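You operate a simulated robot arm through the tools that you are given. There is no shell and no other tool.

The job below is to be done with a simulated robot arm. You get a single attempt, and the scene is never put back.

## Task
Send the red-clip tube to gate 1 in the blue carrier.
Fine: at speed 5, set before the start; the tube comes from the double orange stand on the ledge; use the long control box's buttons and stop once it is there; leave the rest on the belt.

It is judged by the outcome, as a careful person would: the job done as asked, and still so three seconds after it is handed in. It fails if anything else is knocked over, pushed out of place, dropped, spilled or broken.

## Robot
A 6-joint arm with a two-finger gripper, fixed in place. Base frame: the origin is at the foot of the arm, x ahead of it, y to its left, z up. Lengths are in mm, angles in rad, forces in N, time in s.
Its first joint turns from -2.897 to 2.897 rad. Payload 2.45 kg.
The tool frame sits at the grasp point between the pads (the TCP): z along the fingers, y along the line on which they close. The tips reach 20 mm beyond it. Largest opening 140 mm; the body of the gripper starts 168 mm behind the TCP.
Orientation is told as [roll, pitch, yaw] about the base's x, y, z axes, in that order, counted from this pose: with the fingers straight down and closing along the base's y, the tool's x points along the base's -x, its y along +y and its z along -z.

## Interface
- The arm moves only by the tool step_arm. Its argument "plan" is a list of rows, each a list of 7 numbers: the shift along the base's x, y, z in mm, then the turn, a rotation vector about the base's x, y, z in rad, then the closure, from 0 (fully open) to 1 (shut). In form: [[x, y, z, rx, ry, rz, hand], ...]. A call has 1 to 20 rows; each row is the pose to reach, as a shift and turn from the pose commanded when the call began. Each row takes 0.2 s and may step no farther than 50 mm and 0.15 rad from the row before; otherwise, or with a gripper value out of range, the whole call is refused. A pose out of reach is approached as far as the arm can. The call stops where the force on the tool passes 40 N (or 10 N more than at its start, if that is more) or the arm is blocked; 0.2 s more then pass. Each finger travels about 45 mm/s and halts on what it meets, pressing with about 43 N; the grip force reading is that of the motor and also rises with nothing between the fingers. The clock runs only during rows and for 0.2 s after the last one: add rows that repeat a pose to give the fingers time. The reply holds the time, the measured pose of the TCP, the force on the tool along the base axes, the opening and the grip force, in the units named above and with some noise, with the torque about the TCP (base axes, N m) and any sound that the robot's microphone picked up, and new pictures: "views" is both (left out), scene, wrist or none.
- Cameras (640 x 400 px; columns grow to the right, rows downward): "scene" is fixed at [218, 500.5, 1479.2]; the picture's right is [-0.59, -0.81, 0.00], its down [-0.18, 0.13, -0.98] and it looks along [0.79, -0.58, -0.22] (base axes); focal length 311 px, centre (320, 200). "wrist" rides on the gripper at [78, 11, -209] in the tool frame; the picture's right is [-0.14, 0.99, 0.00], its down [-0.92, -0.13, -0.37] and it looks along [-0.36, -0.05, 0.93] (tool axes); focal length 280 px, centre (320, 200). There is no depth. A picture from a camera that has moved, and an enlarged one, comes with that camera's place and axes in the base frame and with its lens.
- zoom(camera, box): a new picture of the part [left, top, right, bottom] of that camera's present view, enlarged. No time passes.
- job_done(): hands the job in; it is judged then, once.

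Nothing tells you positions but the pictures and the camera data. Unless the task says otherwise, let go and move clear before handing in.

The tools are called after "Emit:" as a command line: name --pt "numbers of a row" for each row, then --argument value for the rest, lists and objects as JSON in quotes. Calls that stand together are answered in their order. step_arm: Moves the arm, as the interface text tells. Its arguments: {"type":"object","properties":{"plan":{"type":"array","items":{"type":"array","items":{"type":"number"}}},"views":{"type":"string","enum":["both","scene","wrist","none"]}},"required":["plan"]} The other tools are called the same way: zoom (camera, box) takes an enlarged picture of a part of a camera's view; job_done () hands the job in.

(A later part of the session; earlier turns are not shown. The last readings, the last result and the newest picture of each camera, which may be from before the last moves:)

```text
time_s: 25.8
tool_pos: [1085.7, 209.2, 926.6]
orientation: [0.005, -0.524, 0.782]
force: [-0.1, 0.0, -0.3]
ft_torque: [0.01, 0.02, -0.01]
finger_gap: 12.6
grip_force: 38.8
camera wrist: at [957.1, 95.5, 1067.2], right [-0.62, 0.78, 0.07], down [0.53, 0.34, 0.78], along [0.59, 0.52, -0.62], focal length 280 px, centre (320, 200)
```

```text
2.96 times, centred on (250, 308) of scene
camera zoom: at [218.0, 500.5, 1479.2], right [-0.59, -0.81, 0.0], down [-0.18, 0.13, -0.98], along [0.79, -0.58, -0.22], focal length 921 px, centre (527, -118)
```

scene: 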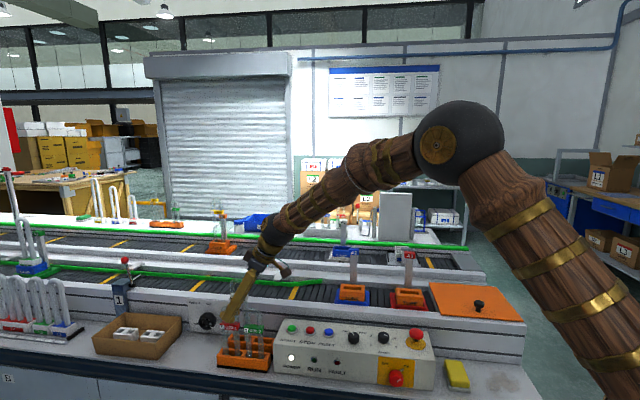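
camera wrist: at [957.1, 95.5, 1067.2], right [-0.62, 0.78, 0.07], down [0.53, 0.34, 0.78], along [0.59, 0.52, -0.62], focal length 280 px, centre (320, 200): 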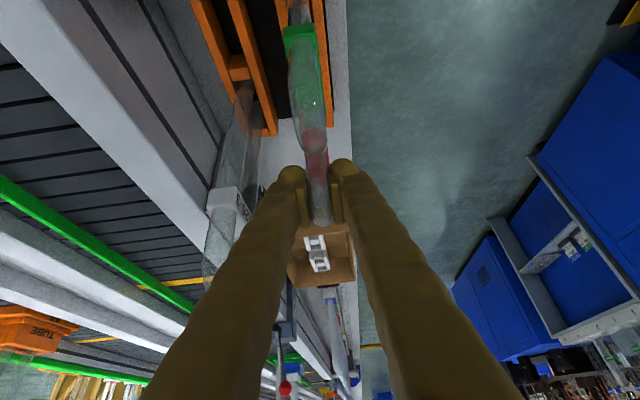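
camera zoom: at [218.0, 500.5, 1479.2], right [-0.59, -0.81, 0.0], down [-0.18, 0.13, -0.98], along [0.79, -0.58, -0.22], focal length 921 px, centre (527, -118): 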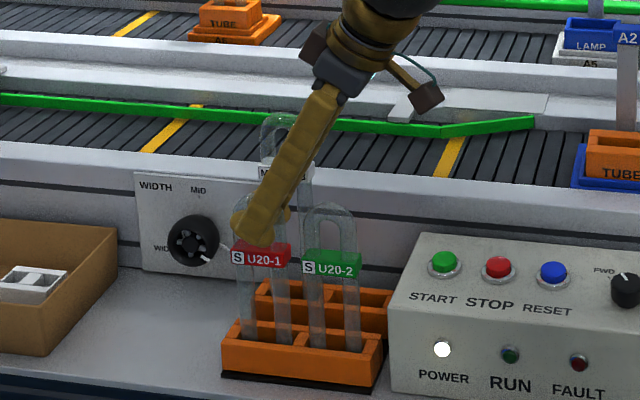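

The grip has closed on the arch. I'll lift a little first to confirm it holds.

Emit:
step_arm --pt "0 0 5 0 0 0 0.97" --pt "0 0 15 0 0 0 0.97" --pt "0 0 30 0 0 0 0.97" --pt "0 0 30 0 0 0 0.97"

Emit:
zoom --camera "wrist" --box '[240, 120, 400, 280]'

Emit:
zoom --camera "scene" --box '[200, 240, 300, 375]'

```text
time_s: 26.8
tool_pos: [1084.9, 210.5, 956.8]
orientation: [0.005, -0.525, 0.781]
force: [0.2, 0.9, -0.2]
ft_torque: [-0.01, 0.0, -0.04]
finger_gap: 12.5
grip_force: 39.0
camera wrist: at [956.6, 95.7, 1097.9], right [-0.62, 0.79, 0.07], down [0.53, 0.34, 0.78], along [0.59, 0.52, -0.62], focal length 280 px, centre (320, 200)
```

scene: 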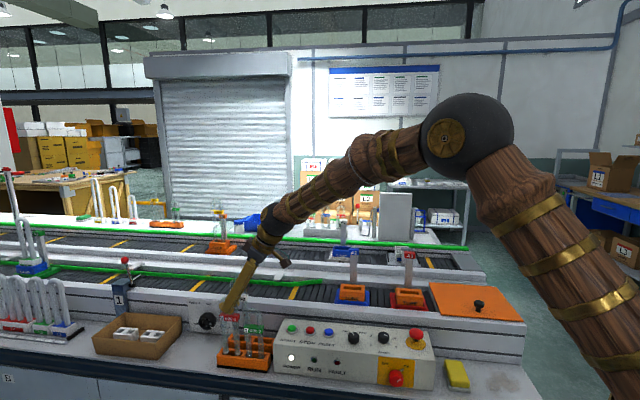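
wrist: 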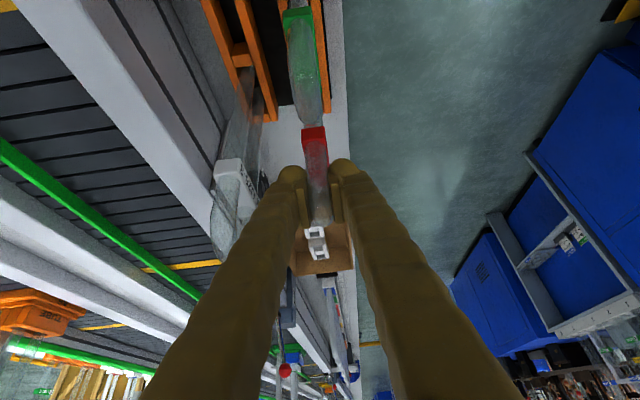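

```text
2.50 times, centred on (320, 200) of wrist
camera zoom: at [956.6, 95.7, 1097.9], right [-0.62, 0.79, 0.07], down [0.53, 0.34, 0.78], along [0.59, 0.52, -0.62], focal length 701 px, centre (320, 200)
```

zoom: 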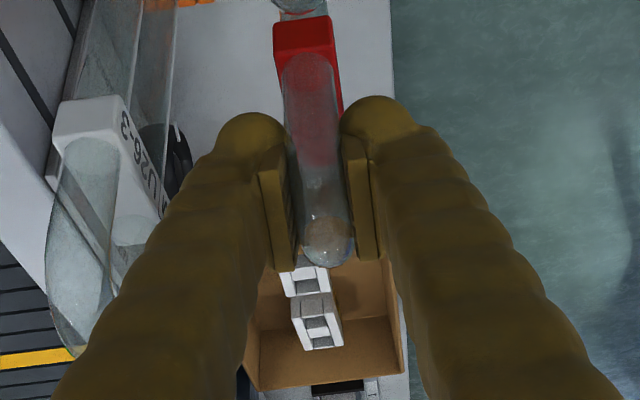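

```text
2.96 times, centred on (250, 308) of scene
camera zoom: at [218.0, 500.5, 1479.2], right [-0.59, -0.81, 0.0], down [-0.18, 0.13, -0.98], along [0.79, -0.58, -0.22], focal length 921 px, centre (527, -118)
```

zoom: 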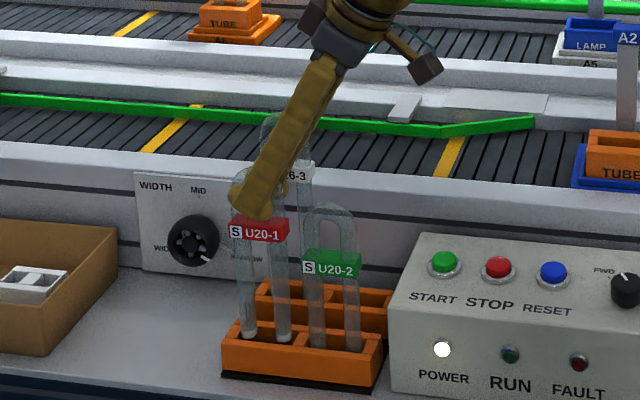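

The tube lifts cleanly and its feet are about 185 mm below the TCP. I'll raise it clear of everything before crossing over.

Emit:
step_arm --pt "0 0 40 0 0 0 0.97" --pt "0 0 80 0 0 0 0.97" --pt "0 0 120 0 0 0 0.97" --pt "0 0 160 0 0 0 0.97" --pt "0 0 200 0 0 0 0.97" --pt "0 0 240 0 0 0 0.97"

Emit:
zoom --camera "scene" --box '[320, 240, 400, 320]'

Emit:
zoom --camera "scene" --box '[180, 180, 300, 375]'

```text
time_s: 28.2
tool_pos: [1083.9, 209.6, 1196.2]
orientation: [0.007, -0.524, 0.782]
force: [0.0, 0.0, -0.3]
ft_torque: [0.03, -0.01, 0.0]
finger_gap: 12.8
grip_force: 39.6
camera wrist: at [955.5, 94.6, 1337.0], right [-0.61, 0.79, 0.07], down [0.53, 0.34, 0.78], along [0.59, 0.52, -0.62], focal length 280 px, centre (320, 200)
```

scene: 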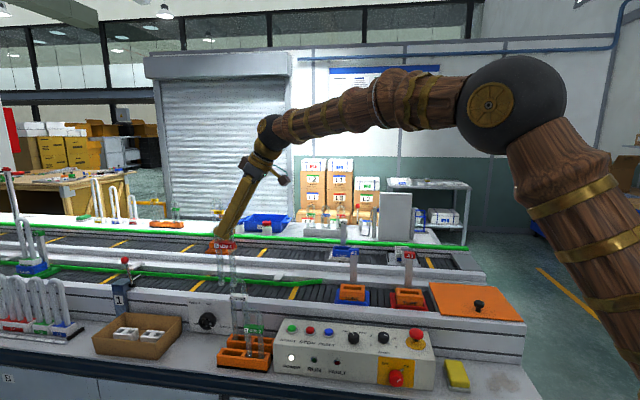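
wrist: 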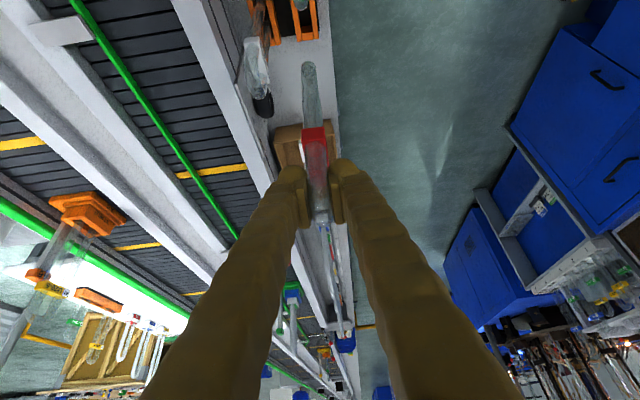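

```text
5.00 times, centred on (360, 280) of scene
camera zoom: at [218.0, 500.5, 1479.2], right [-0.59, -0.81, 0.0], down [-0.18, 0.13, -0.98], along [0.79, -0.58, -0.22], focal length 1554 px, centre (120, -200)
```

zoom: 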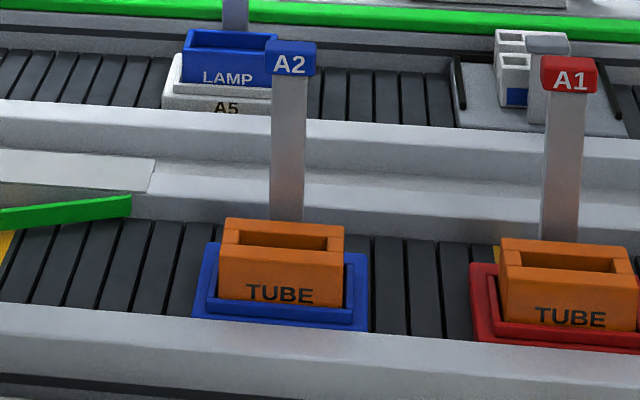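

```text
2.05 times, centred on (240, 278) of scene
camera zoom: at [218.0, 500.5, 1479.2], right [-0.59, -0.81, 0.0], down [-0.18, 0.13, -0.98], along [0.79, -0.58, -0.22], focal length 637 px, centre (484, 41)
```

zoom: 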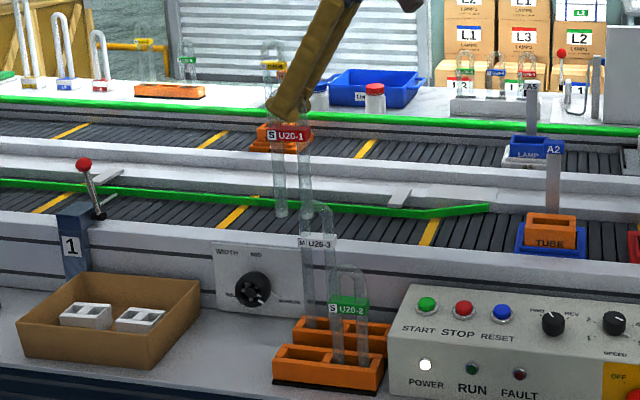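

The tube is held vertical and clear. I'll carry it across to just above the blue carrier's nest at about l = 548, n = 837 in belt-aligned coordinates.

Emit:
step_arm --pt "-10 -40 4 0 0 0 0.97" --pt "-20 -80 4 0 0 0 0.97" --pt "-31 -120 4 0 0 0 0.97" --pt "-42 -162 4 0 0 0 0.97" --pt "-53 -204 4 0 0 0 0.97" --pt "-64 -246 4 0 0 0 0.97" --pt "-75 -288 4 0 0 0 0.97" --pt "-86 -330 4 0 0 0 0.97" --pt "-97 -373 4 0 0 0 0.97" --pt "-108.8 -418 4 0 0 0 0.97" --pt "-108.8 -418 -30 0 0 0 0.97" --pt "-108.8 -418 -30 0 0 0 0.97"

Emit:
zoom --camera "scene" --box '[300, 200, 420, 320]'

Emit:
zoom --camera "wrist" --box '[240, 0, 400, 240]'

```text
time_s: 30.8
tool_pos: [976.0, -207.5, 1166.6]
orientation: [0.004, -0.524, 0.782]
force: [0.6, 0.7, -0.5]
ft_torque: [-0.01, -0.01, 0.0]
finger_gap: 12.6
grip_force: 38.6
camera wrist: at [847.1, -322.4, 1307.0], right [-0.62, 0.78, 0.07], down [0.53, 0.34, 0.78], along [0.59, 0.52, -0.62], focal length 280 px, centre (320, 200)
```

scene: 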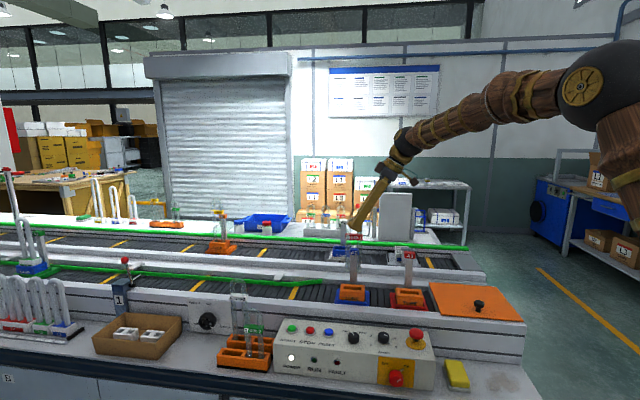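
wrist: 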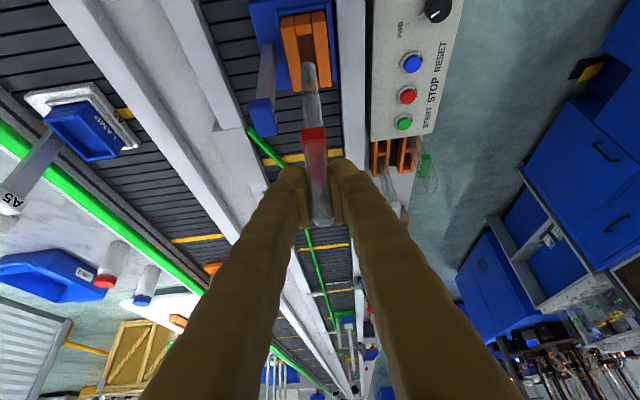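

```text
3.33 times, centred on (360, 260) of scene
camera zoom: at [218.0, 500.5, 1479.2], right [-0.59, -0.81, 0.0], down [-0.18, 0.13, -0.98], along [0.79, -0.58, -0.22], focal length 1036 px, centre (187, 0)
```

zoom: 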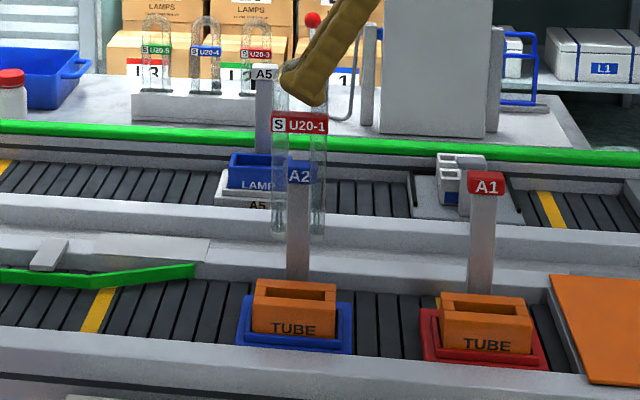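

```text
1.67 times, centred on (320, 120) of wrist
camera zoom: at [847.1, -322.4, 1307.0], right [-0.62, 0.78, 0.07], down [0.53, 0.34, 0.78], along [0.59, 0.52, -0.62], focal length 467 px, centre (320, 333)
```

zoom: 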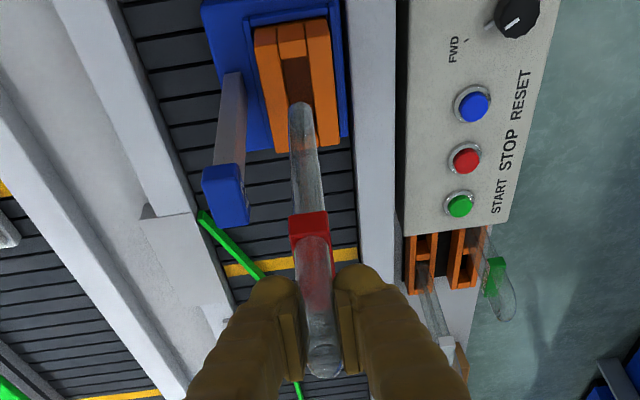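

The tube's feet line up with the nest slot to within about 2 mm along the belt. I'll zoom in to check the cross-belt alignment.

Emit:
zoom --camera "wrist" --box '[270, 0, 350, 80]'

Emit:
zoom --camera "scene" --box '[330, 230, 390, 310]'

```text
5.00 times, centred on (310, 40) of wrist
camera zoom: at [847.1, -322.4, 1307.0], right [-0.62, 0.78, 0.07], down [0.53, 0.34, 0.78], along [0.59, 0.52, -0.62], focal length 1402 px, centre (370, 1000)
```

zoom: 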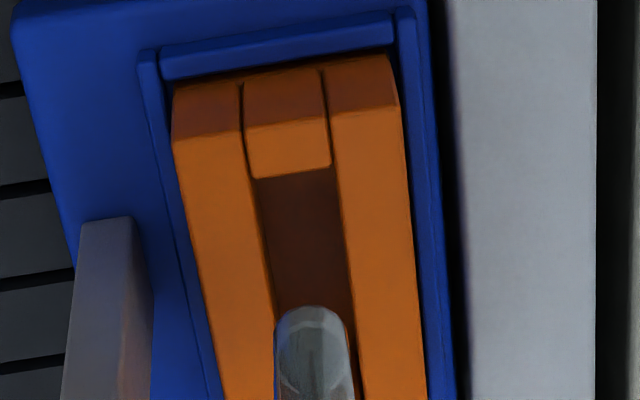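

```text
5.00 times, centred on (360, 270) of scene
camera zoom: at [218.0, 500.5, 1479.2], right [-0.59, -0.81, 0.0], down [-0.18, 0.13, -0.98], along [0.79, -0.58, -0.22], focal length 1554 px, centre (120, -150)
```

zoom: 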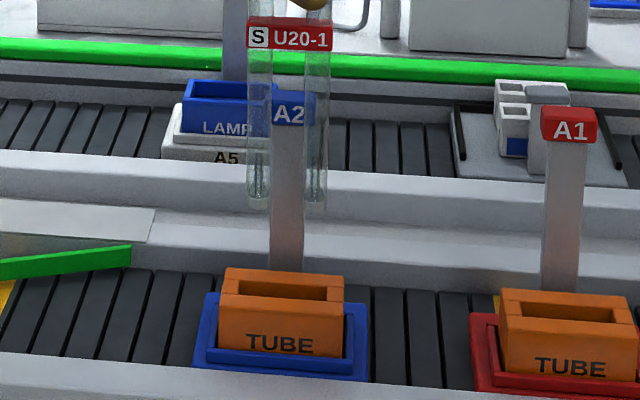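

The slot is about 20 mm wide against a tube of about 17 mm, so alignment matters. I'll lower to just above the rim with a small correction and look again.

Emit:
step_arm --pt "1.6 0.6 -20 0 0 0 0.97" --pt "1.6 0.6 -40 0 0 0 0.97" --pt "1.6 0.6 -56 0 0 0 0.97" --pt "1.6 0.6 -56 0 0 0 0.97"

Emit:
zoom --camera "wrist" --box '[270, 0, 350, 80]'

Emit:
zoom --camera "scene" --box '[330, 230, 390, 310]'

```text
time_s: 31.8
tool_pos: [977.3, -207.9, 1109.6]
orientation: [0.005, -0.523, 0.782]
force: [0.2, -0.2, 0.3]
ft_torque: [-0.03, 0.03, 0.01]
finger_gap: 12.6
grip_force: 39.2
camera wrist: at [849.5, -323.1, 1250.0], right [-0.62, 0.79, 0.07], down [0.53, 0.34, 0.78], along [0.59, 0.52, -0.62], focal length 280 px, centre (320, 200)
```

scene: 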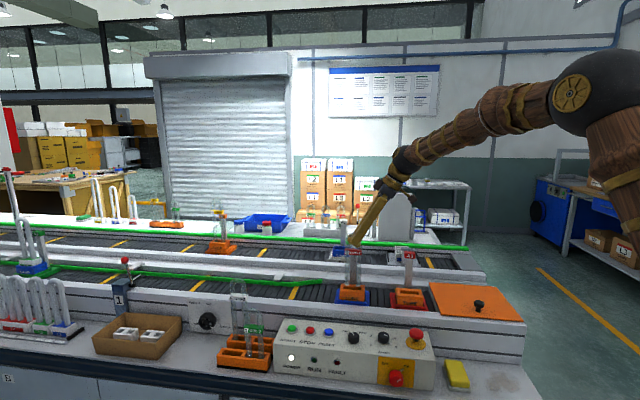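
wrist: 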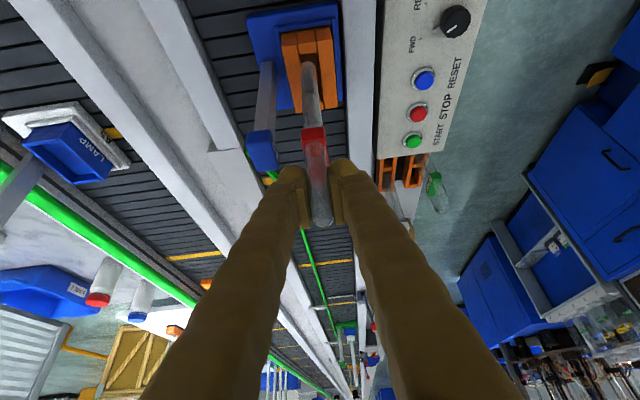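

```text
5.00 times, centred on (310, 40) of wrist
camera zoom: at [849.5, -323.1, 1250.0], right [-0.62, 0.79, 0.07], down [0.53, 0.34, 0.78], along [0.59, 0.52, -0.62], focal length 1402 px, centre (370, 1000)
```

zoom: 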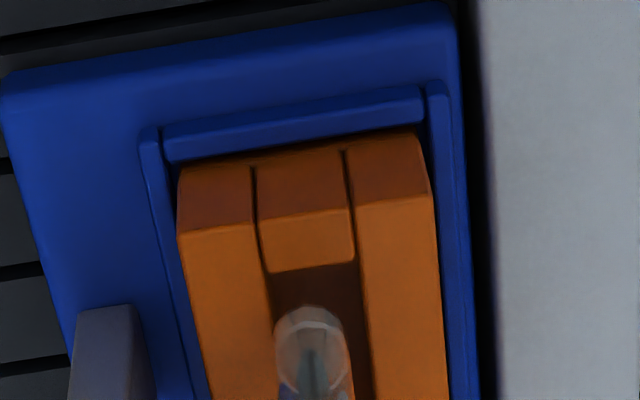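

```text
5.00 times, centred on (360, 270) of scene
camera zoom: at [218.0, 500.5, 1479.2], right [-0.59, -0.81, 0.0], down [-0.18, 0.13, -0.98], along [0.79, -0.58, -0.22], focal length 1554 px, centre (120, -150)
```

zoom: 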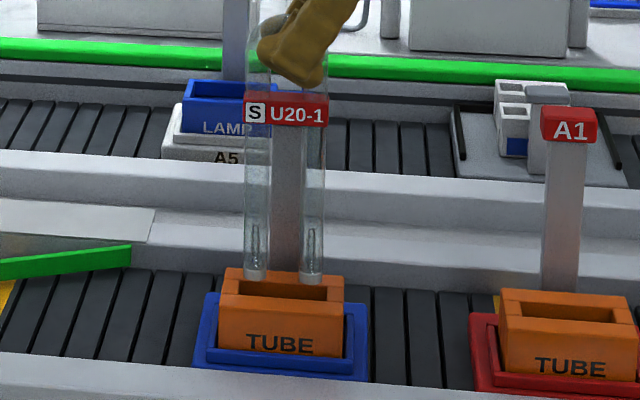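

The wrist view suggests the feet sit about 2 mm too far toward the far side of the slot. I'll shift back 1.5 mm, lower a few mm and recheck.

Emit:
step_arm --pt "-1.06 1.06 0 0 0 0 0.97" --pt "-1.06 1.06 -4 0 0 0 0.97" --pt "-1.06 1.06 -4 0 0 0 0.97" --views "none"

Emit:
zoom --camera "wrist" --box '[285, 20, 345, 80]'

Emit:
zoom --camera "scene" --box '[335, 270, 375, 310]'

```text
time_s: 32.6
tool_pos: [977.7, -206.3, 1105.5]
orientation: [0.005, -0.525, 0.782]
force: [-0.3, 0.2, 0.0]
ft_torque: [0.01, -0.02, -0.03]
finger_gap: 12.9
grip_force: 38.8
```

```text
6.67 times, centred on (315, 50) of wrist
camera zoom: at [848.7, -321.2, 1246.5], right [-0.62, 0.78, 0.07], down [0.53, 0.34, 0.78], along [0.59, 0.52, -0.62], focal length 1869 px, centre (353, 1200)
```

zoom: 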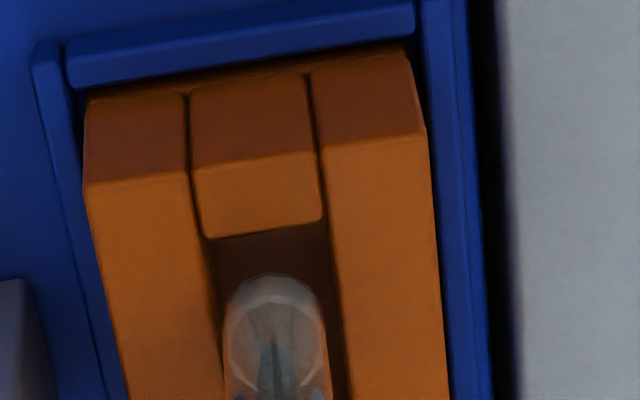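

```text
10.00 times, centred on (355, 290) of scene
camera zoom: at [218.0, 500.5, 1479.2], right [-0.59, -0.81, 0.0], down [-0.18, 0.13, -0.98], along [0.79, -0.58, -0.22], focal length 3107 px, centre (-30, -700)
```

zoom: 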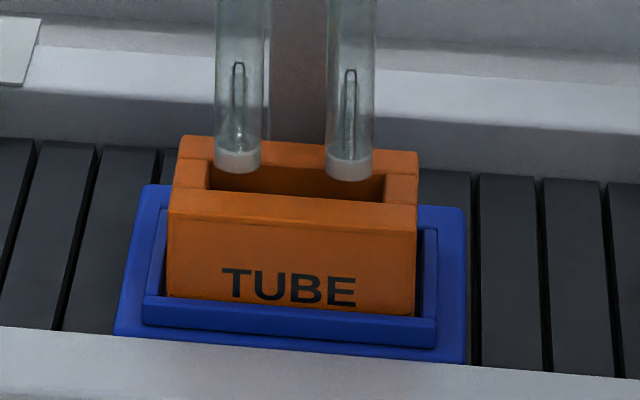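

Alignment is now within about 0.5 mm. I'll lower slowly into the slot, watching the forces.

Emit:
step_arm --pt "-0.85 -0.28 -3 0 0 0 0.97" --pt "-0.85 -0.28 -6 0 0 0 0.97" --pt "-0.85 -0.28 -9 0 0 0 0.97" --pt "-0.85 -0.28 -12 0 0 0 0.97" --views "none"

Emit:
zoom --camera "wrist" --box '[285, 20, 345, 80]'

Emit:
zoom --camera "scene" --box '[335, 270, 375, 310]'

```text
time_s: 33.6
tool_pos: [975.8, -207.7, 1094.9]
orientation: [0.005, -0.522, 0.782]
force: [-0.9, 0.1, -1.0]
ft_torque: [0.01, -0.01, 0.01]
finger_gap: 12.6
grip_force: 39.5
```

```text
6.67 times, centred on (315, 50) of wrist
camera zoom: at [848.1, -322.1, 1235.6], right [-0.62, 0.79, 0.07], down [0.53, 0.34, 0.78], along [0.59, 0.52, -0.62], focal length 1869 px, centre (353, 1200)
```

zoom: 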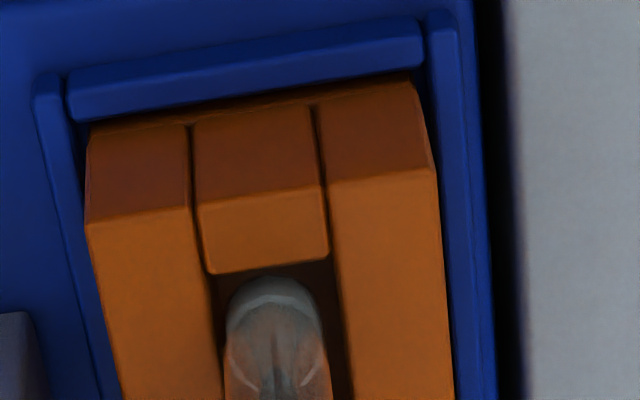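

```text
10.00 times, centred on (355, 290) of scene
camera zoom: at [218.0, 500.5, 1479.2], right [-0.59, -0.81, 0.0], down [-0.18, 0.13, -0.98], along [0.79, -0.58, -0.22], focal length 3107 px, centre (-30, -700)
```

zoom: 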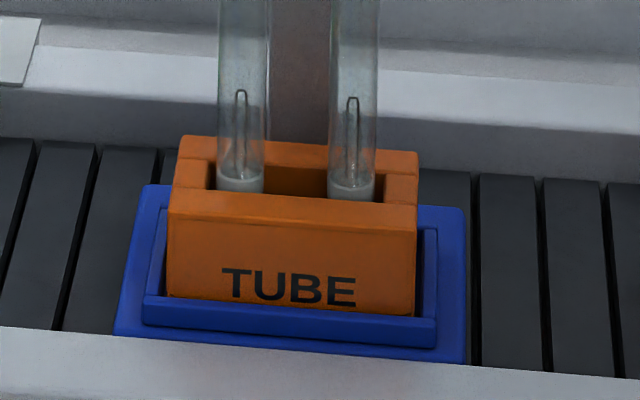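

The feet have entered the slot without contact, so I'll continue down.

Emit:
step_arm --pt "0 0 -3 0 0 0 0.97" --pt "0 0 -6 0 0 0 0.97" --pt "0 0 -9 0 0 0 0.97" --pt "0 0 -12 0 0 0 0.97" --views "none"

Emit:
zoom --camera "scene" --box '[320, 230, 390, 310]'

```text
time_s: 34.6
tool_pos: [975.5, -207.4, 1082.9]
orientation: [0.005, -0.524, 0.782]
force: [-0.2, 0.2, -0.2]
ft_torque: [0.0, -0.02, 0.0]
finger_gap: 12.7
grip_force: 39.5
```

```text
5.00 times, centred on (355, 270) of scene
camera zoom: at [218.0, 500.5, 1479.2], right [-0.59, -0.81, 0.0], down [-0.18, 0.13, -0.98], along [0.79, -0.58, -0.22], focal length 1554 px, centre (145, -150)
```

zoom: 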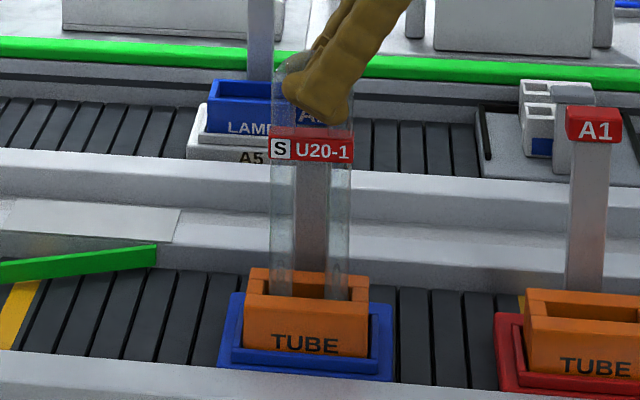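

Emit:
step_arm --pt "0 0 -2 0 0 0 0.97" --pt "0 0 -4 0 0 0 0.97" --pt "0 0 -6 0 0 0 0.97" --pt "0 0 -8 0 0 0 0.97" --views "none"

```text
time_s: 35.6
tool_pos: [975.7, -206.2, 1074.7]
orientation: [0.005, -0.523, 0.782]
force: [-0.1, 0.1, -0.6]
ft_torque: [-0.02, 0.01, -0.03]
finger_gap: 12.8
grip_force: 38.9
```

Emit:
step_arm --pt "0 0 -1.5 0 0 0 0.97" --pt "0 0 -3 0 0 0 0.97" --pt "0 0 -4.5 0 0 0 0.97" --pt "0 0 -6 0 0 0 0.97" --views "scene"

Emit:
zoom --camera "scene" --box '[320, 230, 390, 310]'

```text
time_s: 36.6
tool_pos: [976.9, -206.9, 1069.5]
orientation: [0.004, -0.524, 0.781]
force: [-0.5, 1.0, -1.3]
ft_torque: [0.0, 0.04, 0.01]
finger_gap: 12.7
grip_force: 39.8
```

scene: 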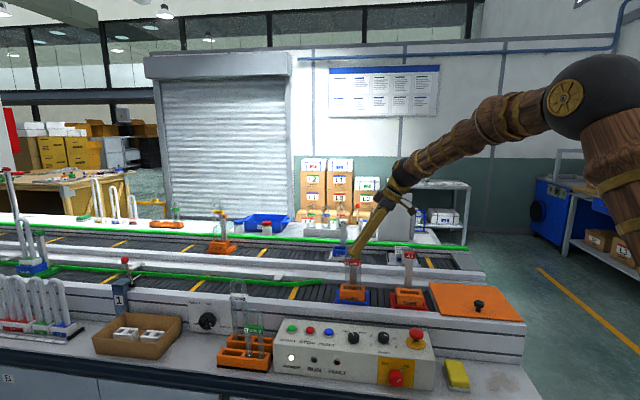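

```text
5.00 times, centred on (355, 270) of scene
camera zoom: at [218.0, 500.5, 1479.2], right [-0.59, -0.81, 0.0], down [-0.18, 0.13, -0.98], along [0.79, -0.58, -0.22], focal length 1554 px, centre (145, -150)
```

zoom: 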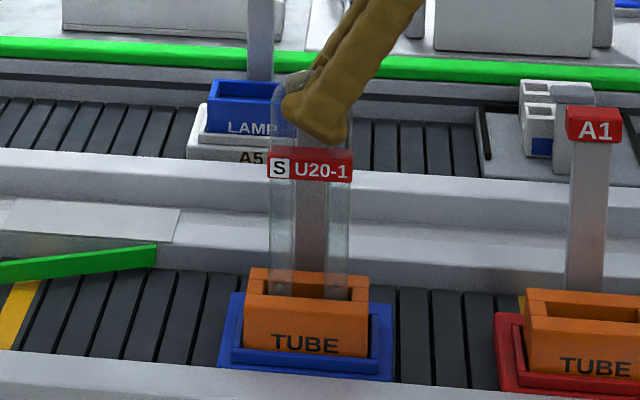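

Emit:
step_arm --pt "0 0 -1.5 0 0 0 0.97" --pt "0 0 -3 0 0 0 0.97" --pt "0 0 -4.5 0 0 0 0.97" --views "none"

```text
time_s: 37.4
tool_pos: [976.1, -207.6, 1066.0]
orientation: [0.004, -0.526, 0.783]
force: [-3.4, -2.3, 22.4]
ft_torque: [-0.01, 0.03, 0.03]
finger_gap: 12.8
grip_force: 39.2
```

The tube has touched the nest floor, with 22 N upward. I'll ease up a little and open the fingers just enough to release.

Emit:
step_arm --pt "0 0 1.2 0 0 0 0.97" --pt "0 0 1.2 0 0 0 0.9" --pt "0 0 1.2 0 0 0 0.85" --pt "0 0 1.2 0 0 0 0.8" --pt "0 0 1.2 0 0 0 0.77" --pt "0 0 1.2 0 0 0 0.77"

Emit:
zoom --camera "scene" --box '[320, 230, 390, 310]'

Emit:
zoom --camera "wrist" --box '[240, 100, 400, 260]'

```text
time_s: 38.8
tool_pos: [976.4, -206.3, 1065.5]
orientation: [0.005, -0.524, 0.781]
force: [0.2, 0.3, -0.2]
ft_torque: [0.0, 0.02, 0.03]
finger_gap: 32.2
grip_force: 0.0
camera wrist: at [847.5, -321.2, 1206.3], right [-0.62, 0.78, 0.07], down [0.53, 0.34, 0.78], along [0.59, 0.52, -0.62], focal length 280 px, centre (320, 200)
```

scene: 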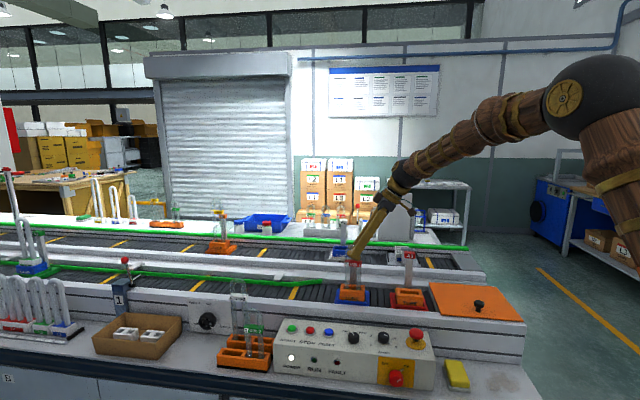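
wrist: 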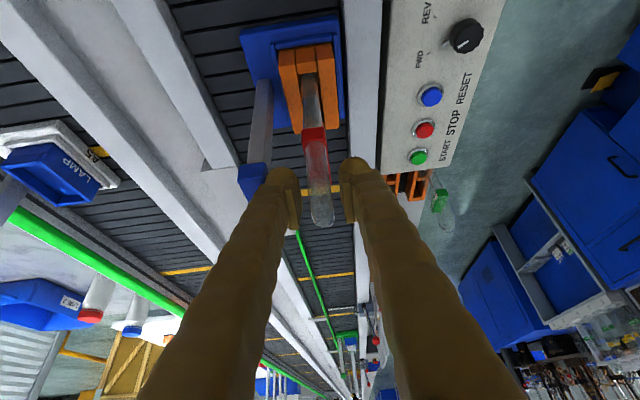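

```text
5.00 times, centred on (355, 270) of scene
camera zoom: at [218.0, 500.5, 1479.2], right [-0.59, -0.81, 0.0], down [-0.18, 0.13, -0.98], along [0.79, -0.58, -0.22], focal length 1554 px, centre (145, -150)
```

zoom: 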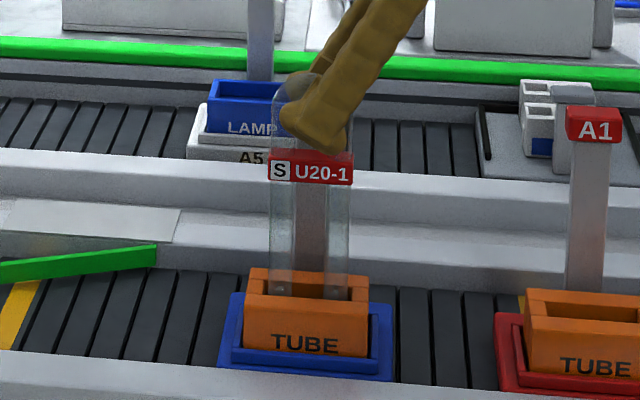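

```text
2.50 times, centred on (320, 180) of wrist
camera zoom: at [847.5, -321.2, 1206.3], right [-0.62, 0.78, 0.07], down [0.53, 0.34, 0.78], along [0.59, 0.52, -0.62], focal length 701 px, centre (320, 250)
```

zoom: 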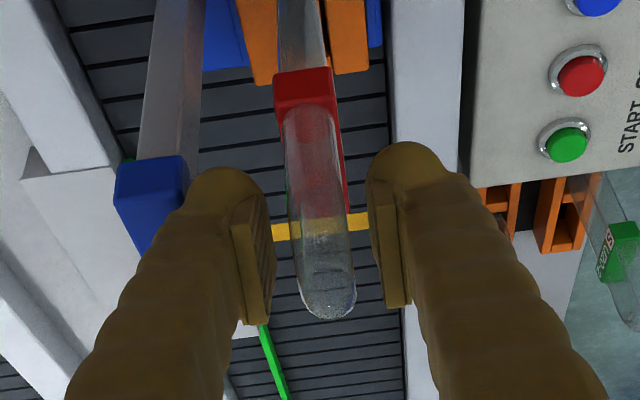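

The tube stands in the blue carrier's nest. I'll raise the gripper clear and look at the gate area before starting the belt.

Emit:
step_arm --pt "0 0 30 0 0 0 0.77" --pt "0 0 70 0 0 0 0.77" --pt "0 0 115 0 0 0 0.77" --pt "0 0 160 0 0 0 0.77"

Emit:
zoom --camera "scene" --box '[0, 220, 160, 320]'

Emit:
zoom --camera "scene" --box '[90, 240, 170, 310]'

Emit:
zoom --camera "scene" --box '[180, 260, 350, 350]'

Emit:
zoom --camera "scene" --box '[310, 230, 430, 320]'

```text
time_s: 39.8
tool_pos: [977.1, -205.9, 1226.0]
orientation: [0.006, -0.525, 0.781]
force: [0.3, 0.7, -0.4]
ft_torque: [0.01, 0.04, -0.01]
finger_gap: 32.6
grip_force: 0.0
camera wrist: at [848.8, -319.8, 1366.0], right [-0.62, 0.78, 0.07], down [0.53, 0.34, 0.78], along [0.59, 0.52, -0.62], focal length 280 px, centre (320, 200)
```

scene: 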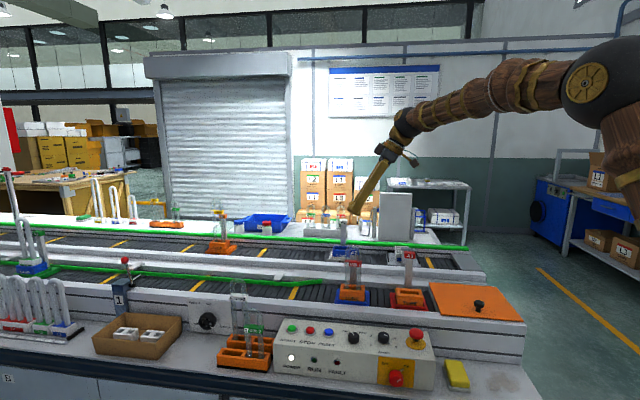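
wrist: 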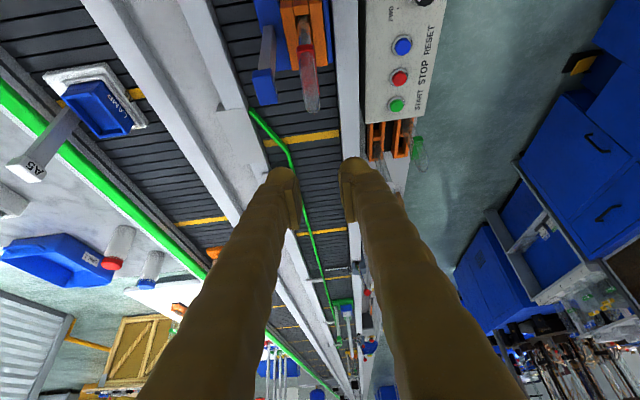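

```text
4.00 times, centred on (80, 270) of scene
camera zoom: at [218.0, 500.5, 1479.2], right [-0.59, -0.81, 0.0], down [-0.18, 0.13, -0.98], along [0.79, -0.58, -0.22], focal length 1243 px, centre (1280, -80)
```

zoom: 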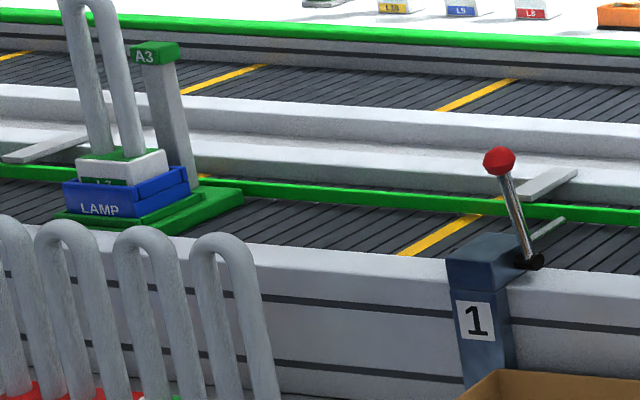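

```text
5.71 times, centred on (130, 275) of scene
camera zoom: at [218.0, 500.5, 1479.2], right [-0.59, -0.81, 0.0], down [-0.18, 0.13, -0.98], along [0.79, -0.58, -0.22], focal length 1775 px, centre (1406, -229)
```

zoom: 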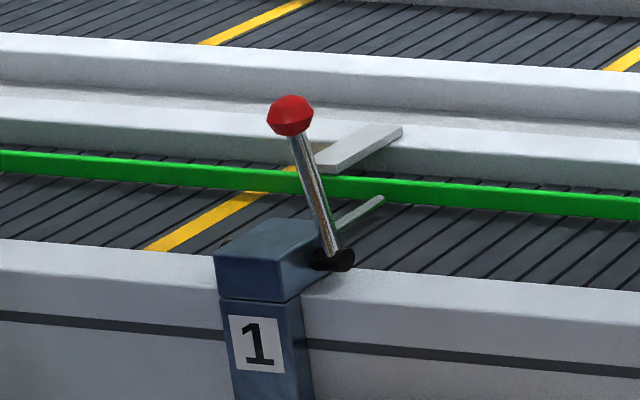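

```text
3.76 times, centred on (265, 305) of scene
camera zoom: at [218.0, 500.5, 1479.2], right [-0.59, -0.81, 0.0], down [-0.18, 0.13, -0.98], along [0.79, -0.58, -0.22], focal length 1170 px, centre (527, -195)
```

zoom: 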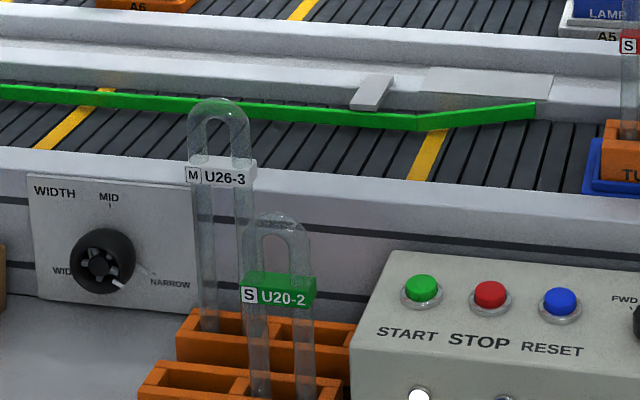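

```text
4.44 times, centred on (370, 275) of scene
camera zoom: at [218.0, 500.5, 1479.2], right [-0.59, -0.81, 0.0], down [-0.18, 0.13, -0.98], along [0.79, -0.58, -0.22], focal length 1381 px, centre (98, -133)
```

zoom: 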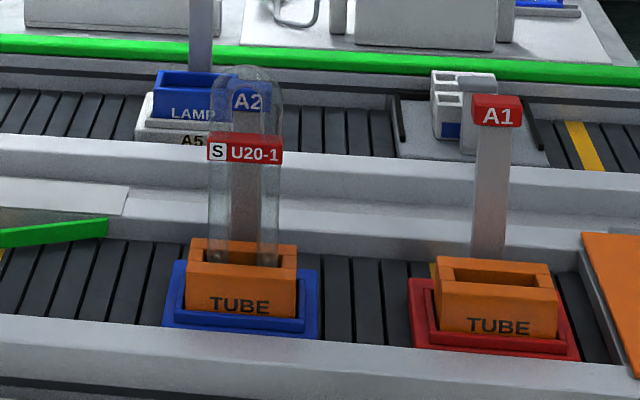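

The carrier base is about 107 mm wide and should fit inside the rail, whose narrow lane is about 120 mm. A bar lies across the lane at gate 1, and the control box is on FWD with power on. Next I'll bring the closed, vertical fingertips over the START button.

Emit:
step_arm --pt "2 45 -10 -0.074 0.074 0 0.8" --pt "4 90 -20 -0.148 0.148 0 0.85" --pt "7 135 -30 -0.222 0.222 0 0.9" --pt "9 180 -45 -0.296 0.296 0 0.95" --pt "11 222 -65 -0.371 0.371 0 1" --pt "13.4 252 -95 -0.371 0.371 0 1" --pt "13.4 252 -140 -0.371 0.371 0 1" --pt "13.4 252 -185 -0.371 0.371 0 1" --pt "13.4 252 -230 -0.371 0.371 0 1" --pt "13.4 252 -270 -0.371 0.371 0 1" --pt "13.4 252 -301 -0.371 0.371 0 1" --pt "13.4 252 -301 -0.371 0.371 0 1"

Emit:
zoom --camera "wrist" --box '[240, 80, 400, 240]'

Emit:
zoom --camera "scene" --box '[250, 270, 350, 350]'

```text
time_s: 42.4
tool_pos: [987.5, 45.4, 925.3]
orientation: [0.004, 0.003, 0.784]
force: [0.0, 0.7, -0.6]
ft_torque: [0.01, 0.01, 0.03]
finger_gap: 0.0
grip_force: 29.5
camera wrist: at [925.4, -2.5, 1132.1], right [-0.6, 0.8, 0.0], down [0.74, 0.56, 0.37], along [0.29, 0.22, -0.93], focal length 280 px, centre (320, 200)
```

scene: 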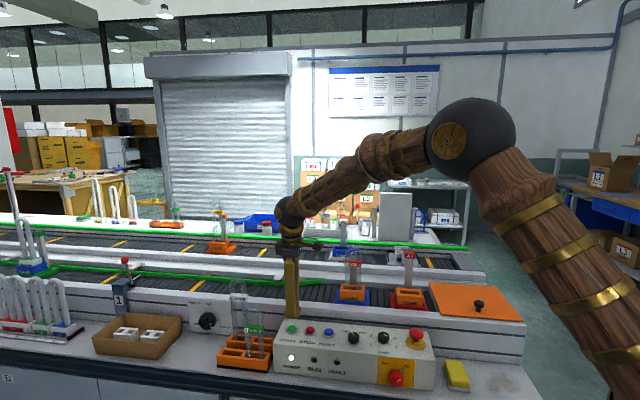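
wrist: 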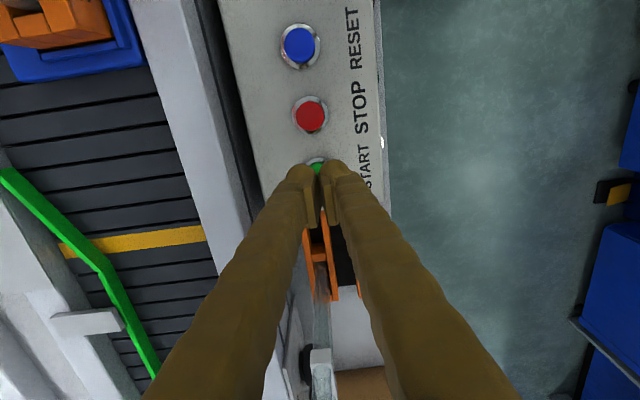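

```text
2.50 times, centred on (320, 160) of wrist
camera zoom: at [925.4, -2.5, 1132.1], right [-0.6, 0.8, 0.0], down [0.74, 0.56, 0.37], along [0.29, 0.22, -0.93], focal length 701 px, centre (320, 300)
```

zoom: 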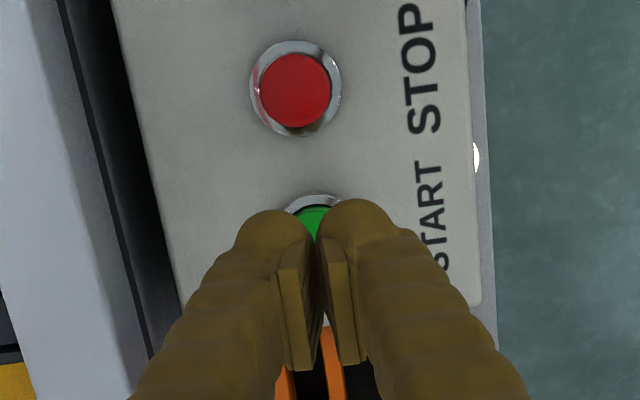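

```text
5.00 times, centred on (300, 310) of scene
camera zoom: at [218.0, 500.5, 1479.2], right [-0.59, -0.81, 0.0], down [-0.18, 0.13, -0.98], along [0.79, -0.58, -0.22], focal length 1554 px, centre (420, -350)
```

zoom: 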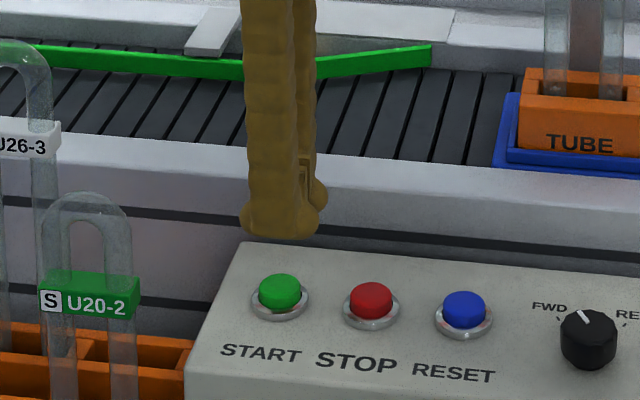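

The fingertips are over START, the belt is still, and the tube stands in A2. I'll press START and then move directly to hover over STOP.

Emit:
step_arm --pt "1 1 -42 0 0 0 1" --pt "1 1 -49 0 0 0 1" --pt "1 1 -53 0 0 0 1" --pt "1 1 -56 0 0 0 1" --pt "1 1 -35 0 0 0 1" --pt "-20 -20 -35 0 0 0 1" --pt "-42.4 -42.4 -38 0 0 0 1" --views "scene"

```text
time_s: 44.0
tool_pos: [943.9, 5.0, 886.3]
orientation: [0.005, 0.001, 0.78]
force: [0.4, 0.3, 0.4]
ft_torque: [-0.02, 0.0, -0.02]
finger_gap: 0.0
grip_force: 29.4
heard: click
```

scene: 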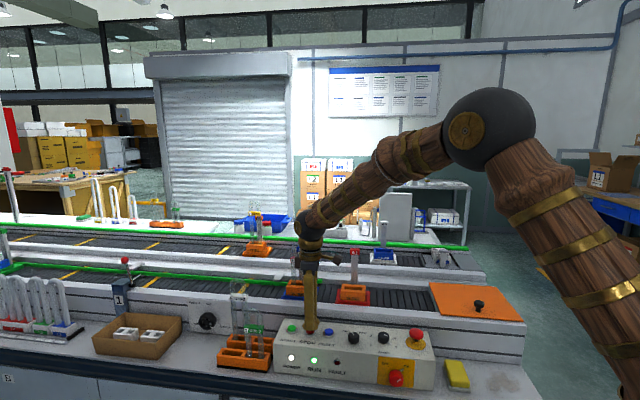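

The belt is running and the blue carrier is moving toward gate 1. I'm hovering closer over STOP while it travels.

Emit:
step_arm --pt "2 -1 -4 0 0 0 1" --pt "2 -1 -7 0 0 0 1" --pt "2 -1 -7 0 0 0 1" --pt "2 -1 -7 0 0 0 1" --views "scene"

```text
time_s: 45.0
tool_pos: [948.3, 2.6, 880.0]
orientation: [0.003, 0.0, 0.781]
force: [1.3, 0.2, 0.4]
ft_torque: [-0.01, 0.0, 0.04]
finger_gap: 0.1
grip_force: 29.5
```

scene: 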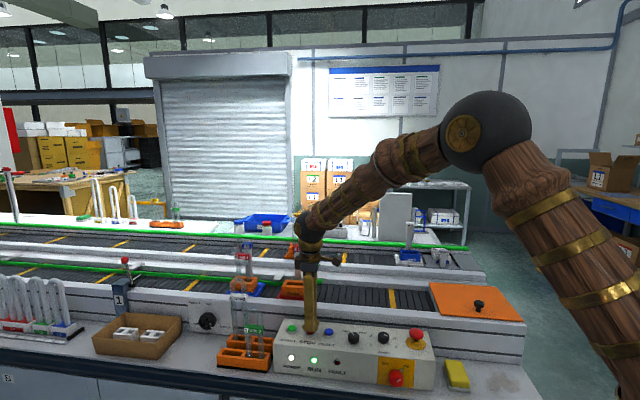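

Emit:
step_arm --pt "0 0 0 0 0 0 1" --pt "0 0 0 0 0 0 1" --pt "0 0 0 0 0 0 1" --pt "0 0 0 0 0 0 1" --pt "0 0 0 0 0 0 1" --views "scene"

```text
time_s: 46.2
tool_pos: [947.8, 2.1, 880.2]
orientation: [0.002, 0.0, 0.783]
force: [1.1, 0.2, -0.1]
ft_torque: [-0.01, 0.0, 0.0]
finger_gap: 0.3
grip_force: 28.8
```

scene: 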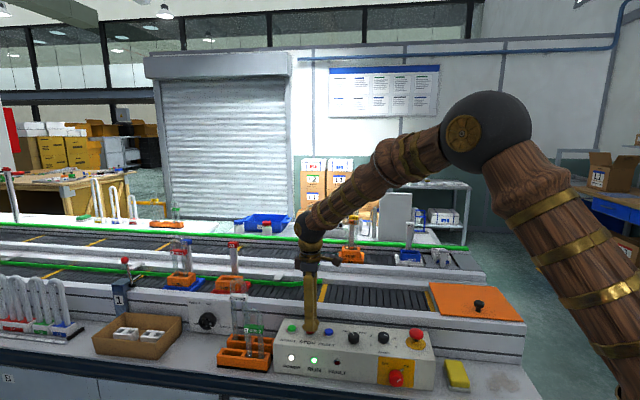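

Emit:
step_arm --pt "0 0 -1 0 0 0 1" --pt "0 0 -2 0 0 0 1" --views "scene"

Emit:
zoom --camera "scene" --box '[80, 220, 240, 320]'

```text
time_s: 46.8
tool_pos: [948.0, 2.7, 876.7]
orientation: [0.004, -0.001, 0.78]
force: [-0.5, 1.7, 0.2]
ft_torque: [0.0, 0.04, 0.02]
finger_gap: 0.0
grip_force: 29.7
```

scene: 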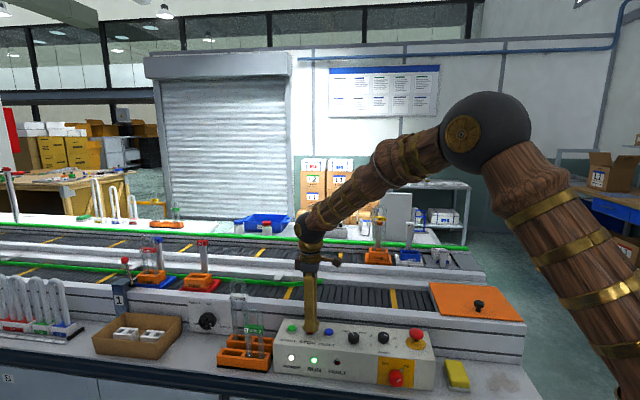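

```text
4.00 times, centred on (160, 270) of scene
camera zoom: at [218.0, 500.5, 1479.2], right [-0.59, -0.81, 0.0], down [-0.18, 0.13, -0.98], along [0.79, -0.58, -0.22], focal length 1243 px, centre (960, -80)
```

zoom: 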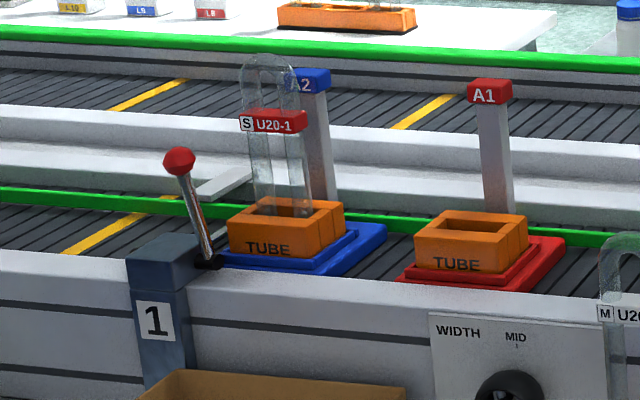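

The blue carrier is about to reach the gate bar. Pressing STOP now.

Emit:
step_arm --pt "0 0 -5 0 0 0 1" --pt "0 0 -9 0 0 0 1" --views "scene"

Emit:
zoom --camera "scene" --box '[80, 220, 240, 320]'

Emit:
zoom --camera "scene" --box '[270, 310, 450, 400]'

```text
time_s: 47.4
tool_pos: [949.2, 2.3, 870.8]
orientation: [0.001, 0.001, 0.781]
force: [-10.4, 4.9, 31.6]
ft_torque: [0.27, 0.28, 0.06]
finger_gap: 5.9
grip_force: 29.1
heard: click
```

scene: 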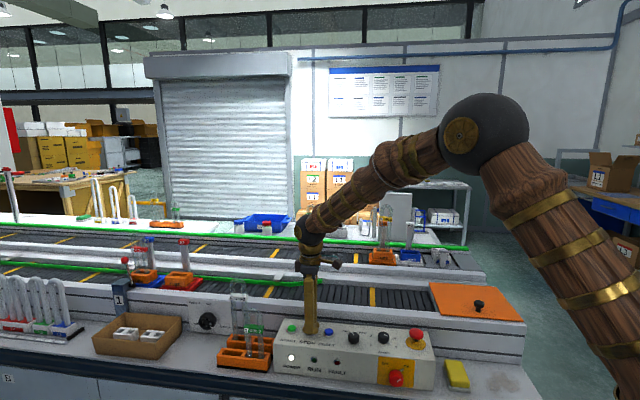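

```text
4.00 times, centred on (160, 270) of scene
camera zoom: at [218.0, 500.5, 1479.2], right [-0.59, -0.81, 0.0], down [-0.18, 0.13, -0.98], along [0.79, -0.58, -0.22], focal length 1243 px, centre (960, -80)
```

zoom: 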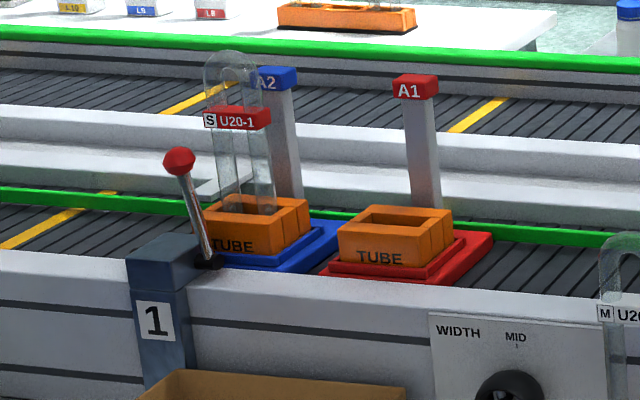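

```text
3.56 times, centred on (360, 355) of scene
camera zoom: at [218.0, 500.5, 1479.2], right [-0.59, -0.81, 0.0], down [-0.18, 0.13, -0.98], along [0.79, -0.58, -0.22], focal length 1105 px, centre (178, -351)
```

zoom: 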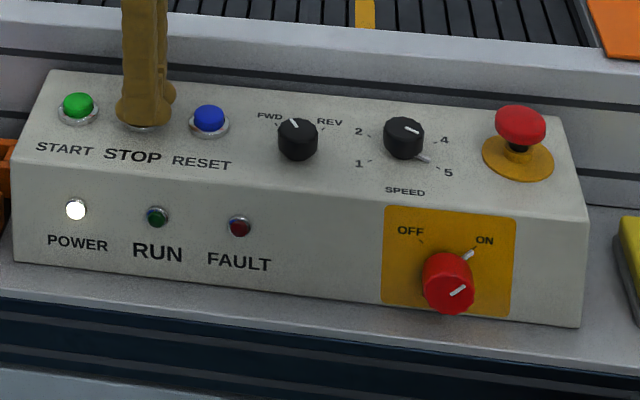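

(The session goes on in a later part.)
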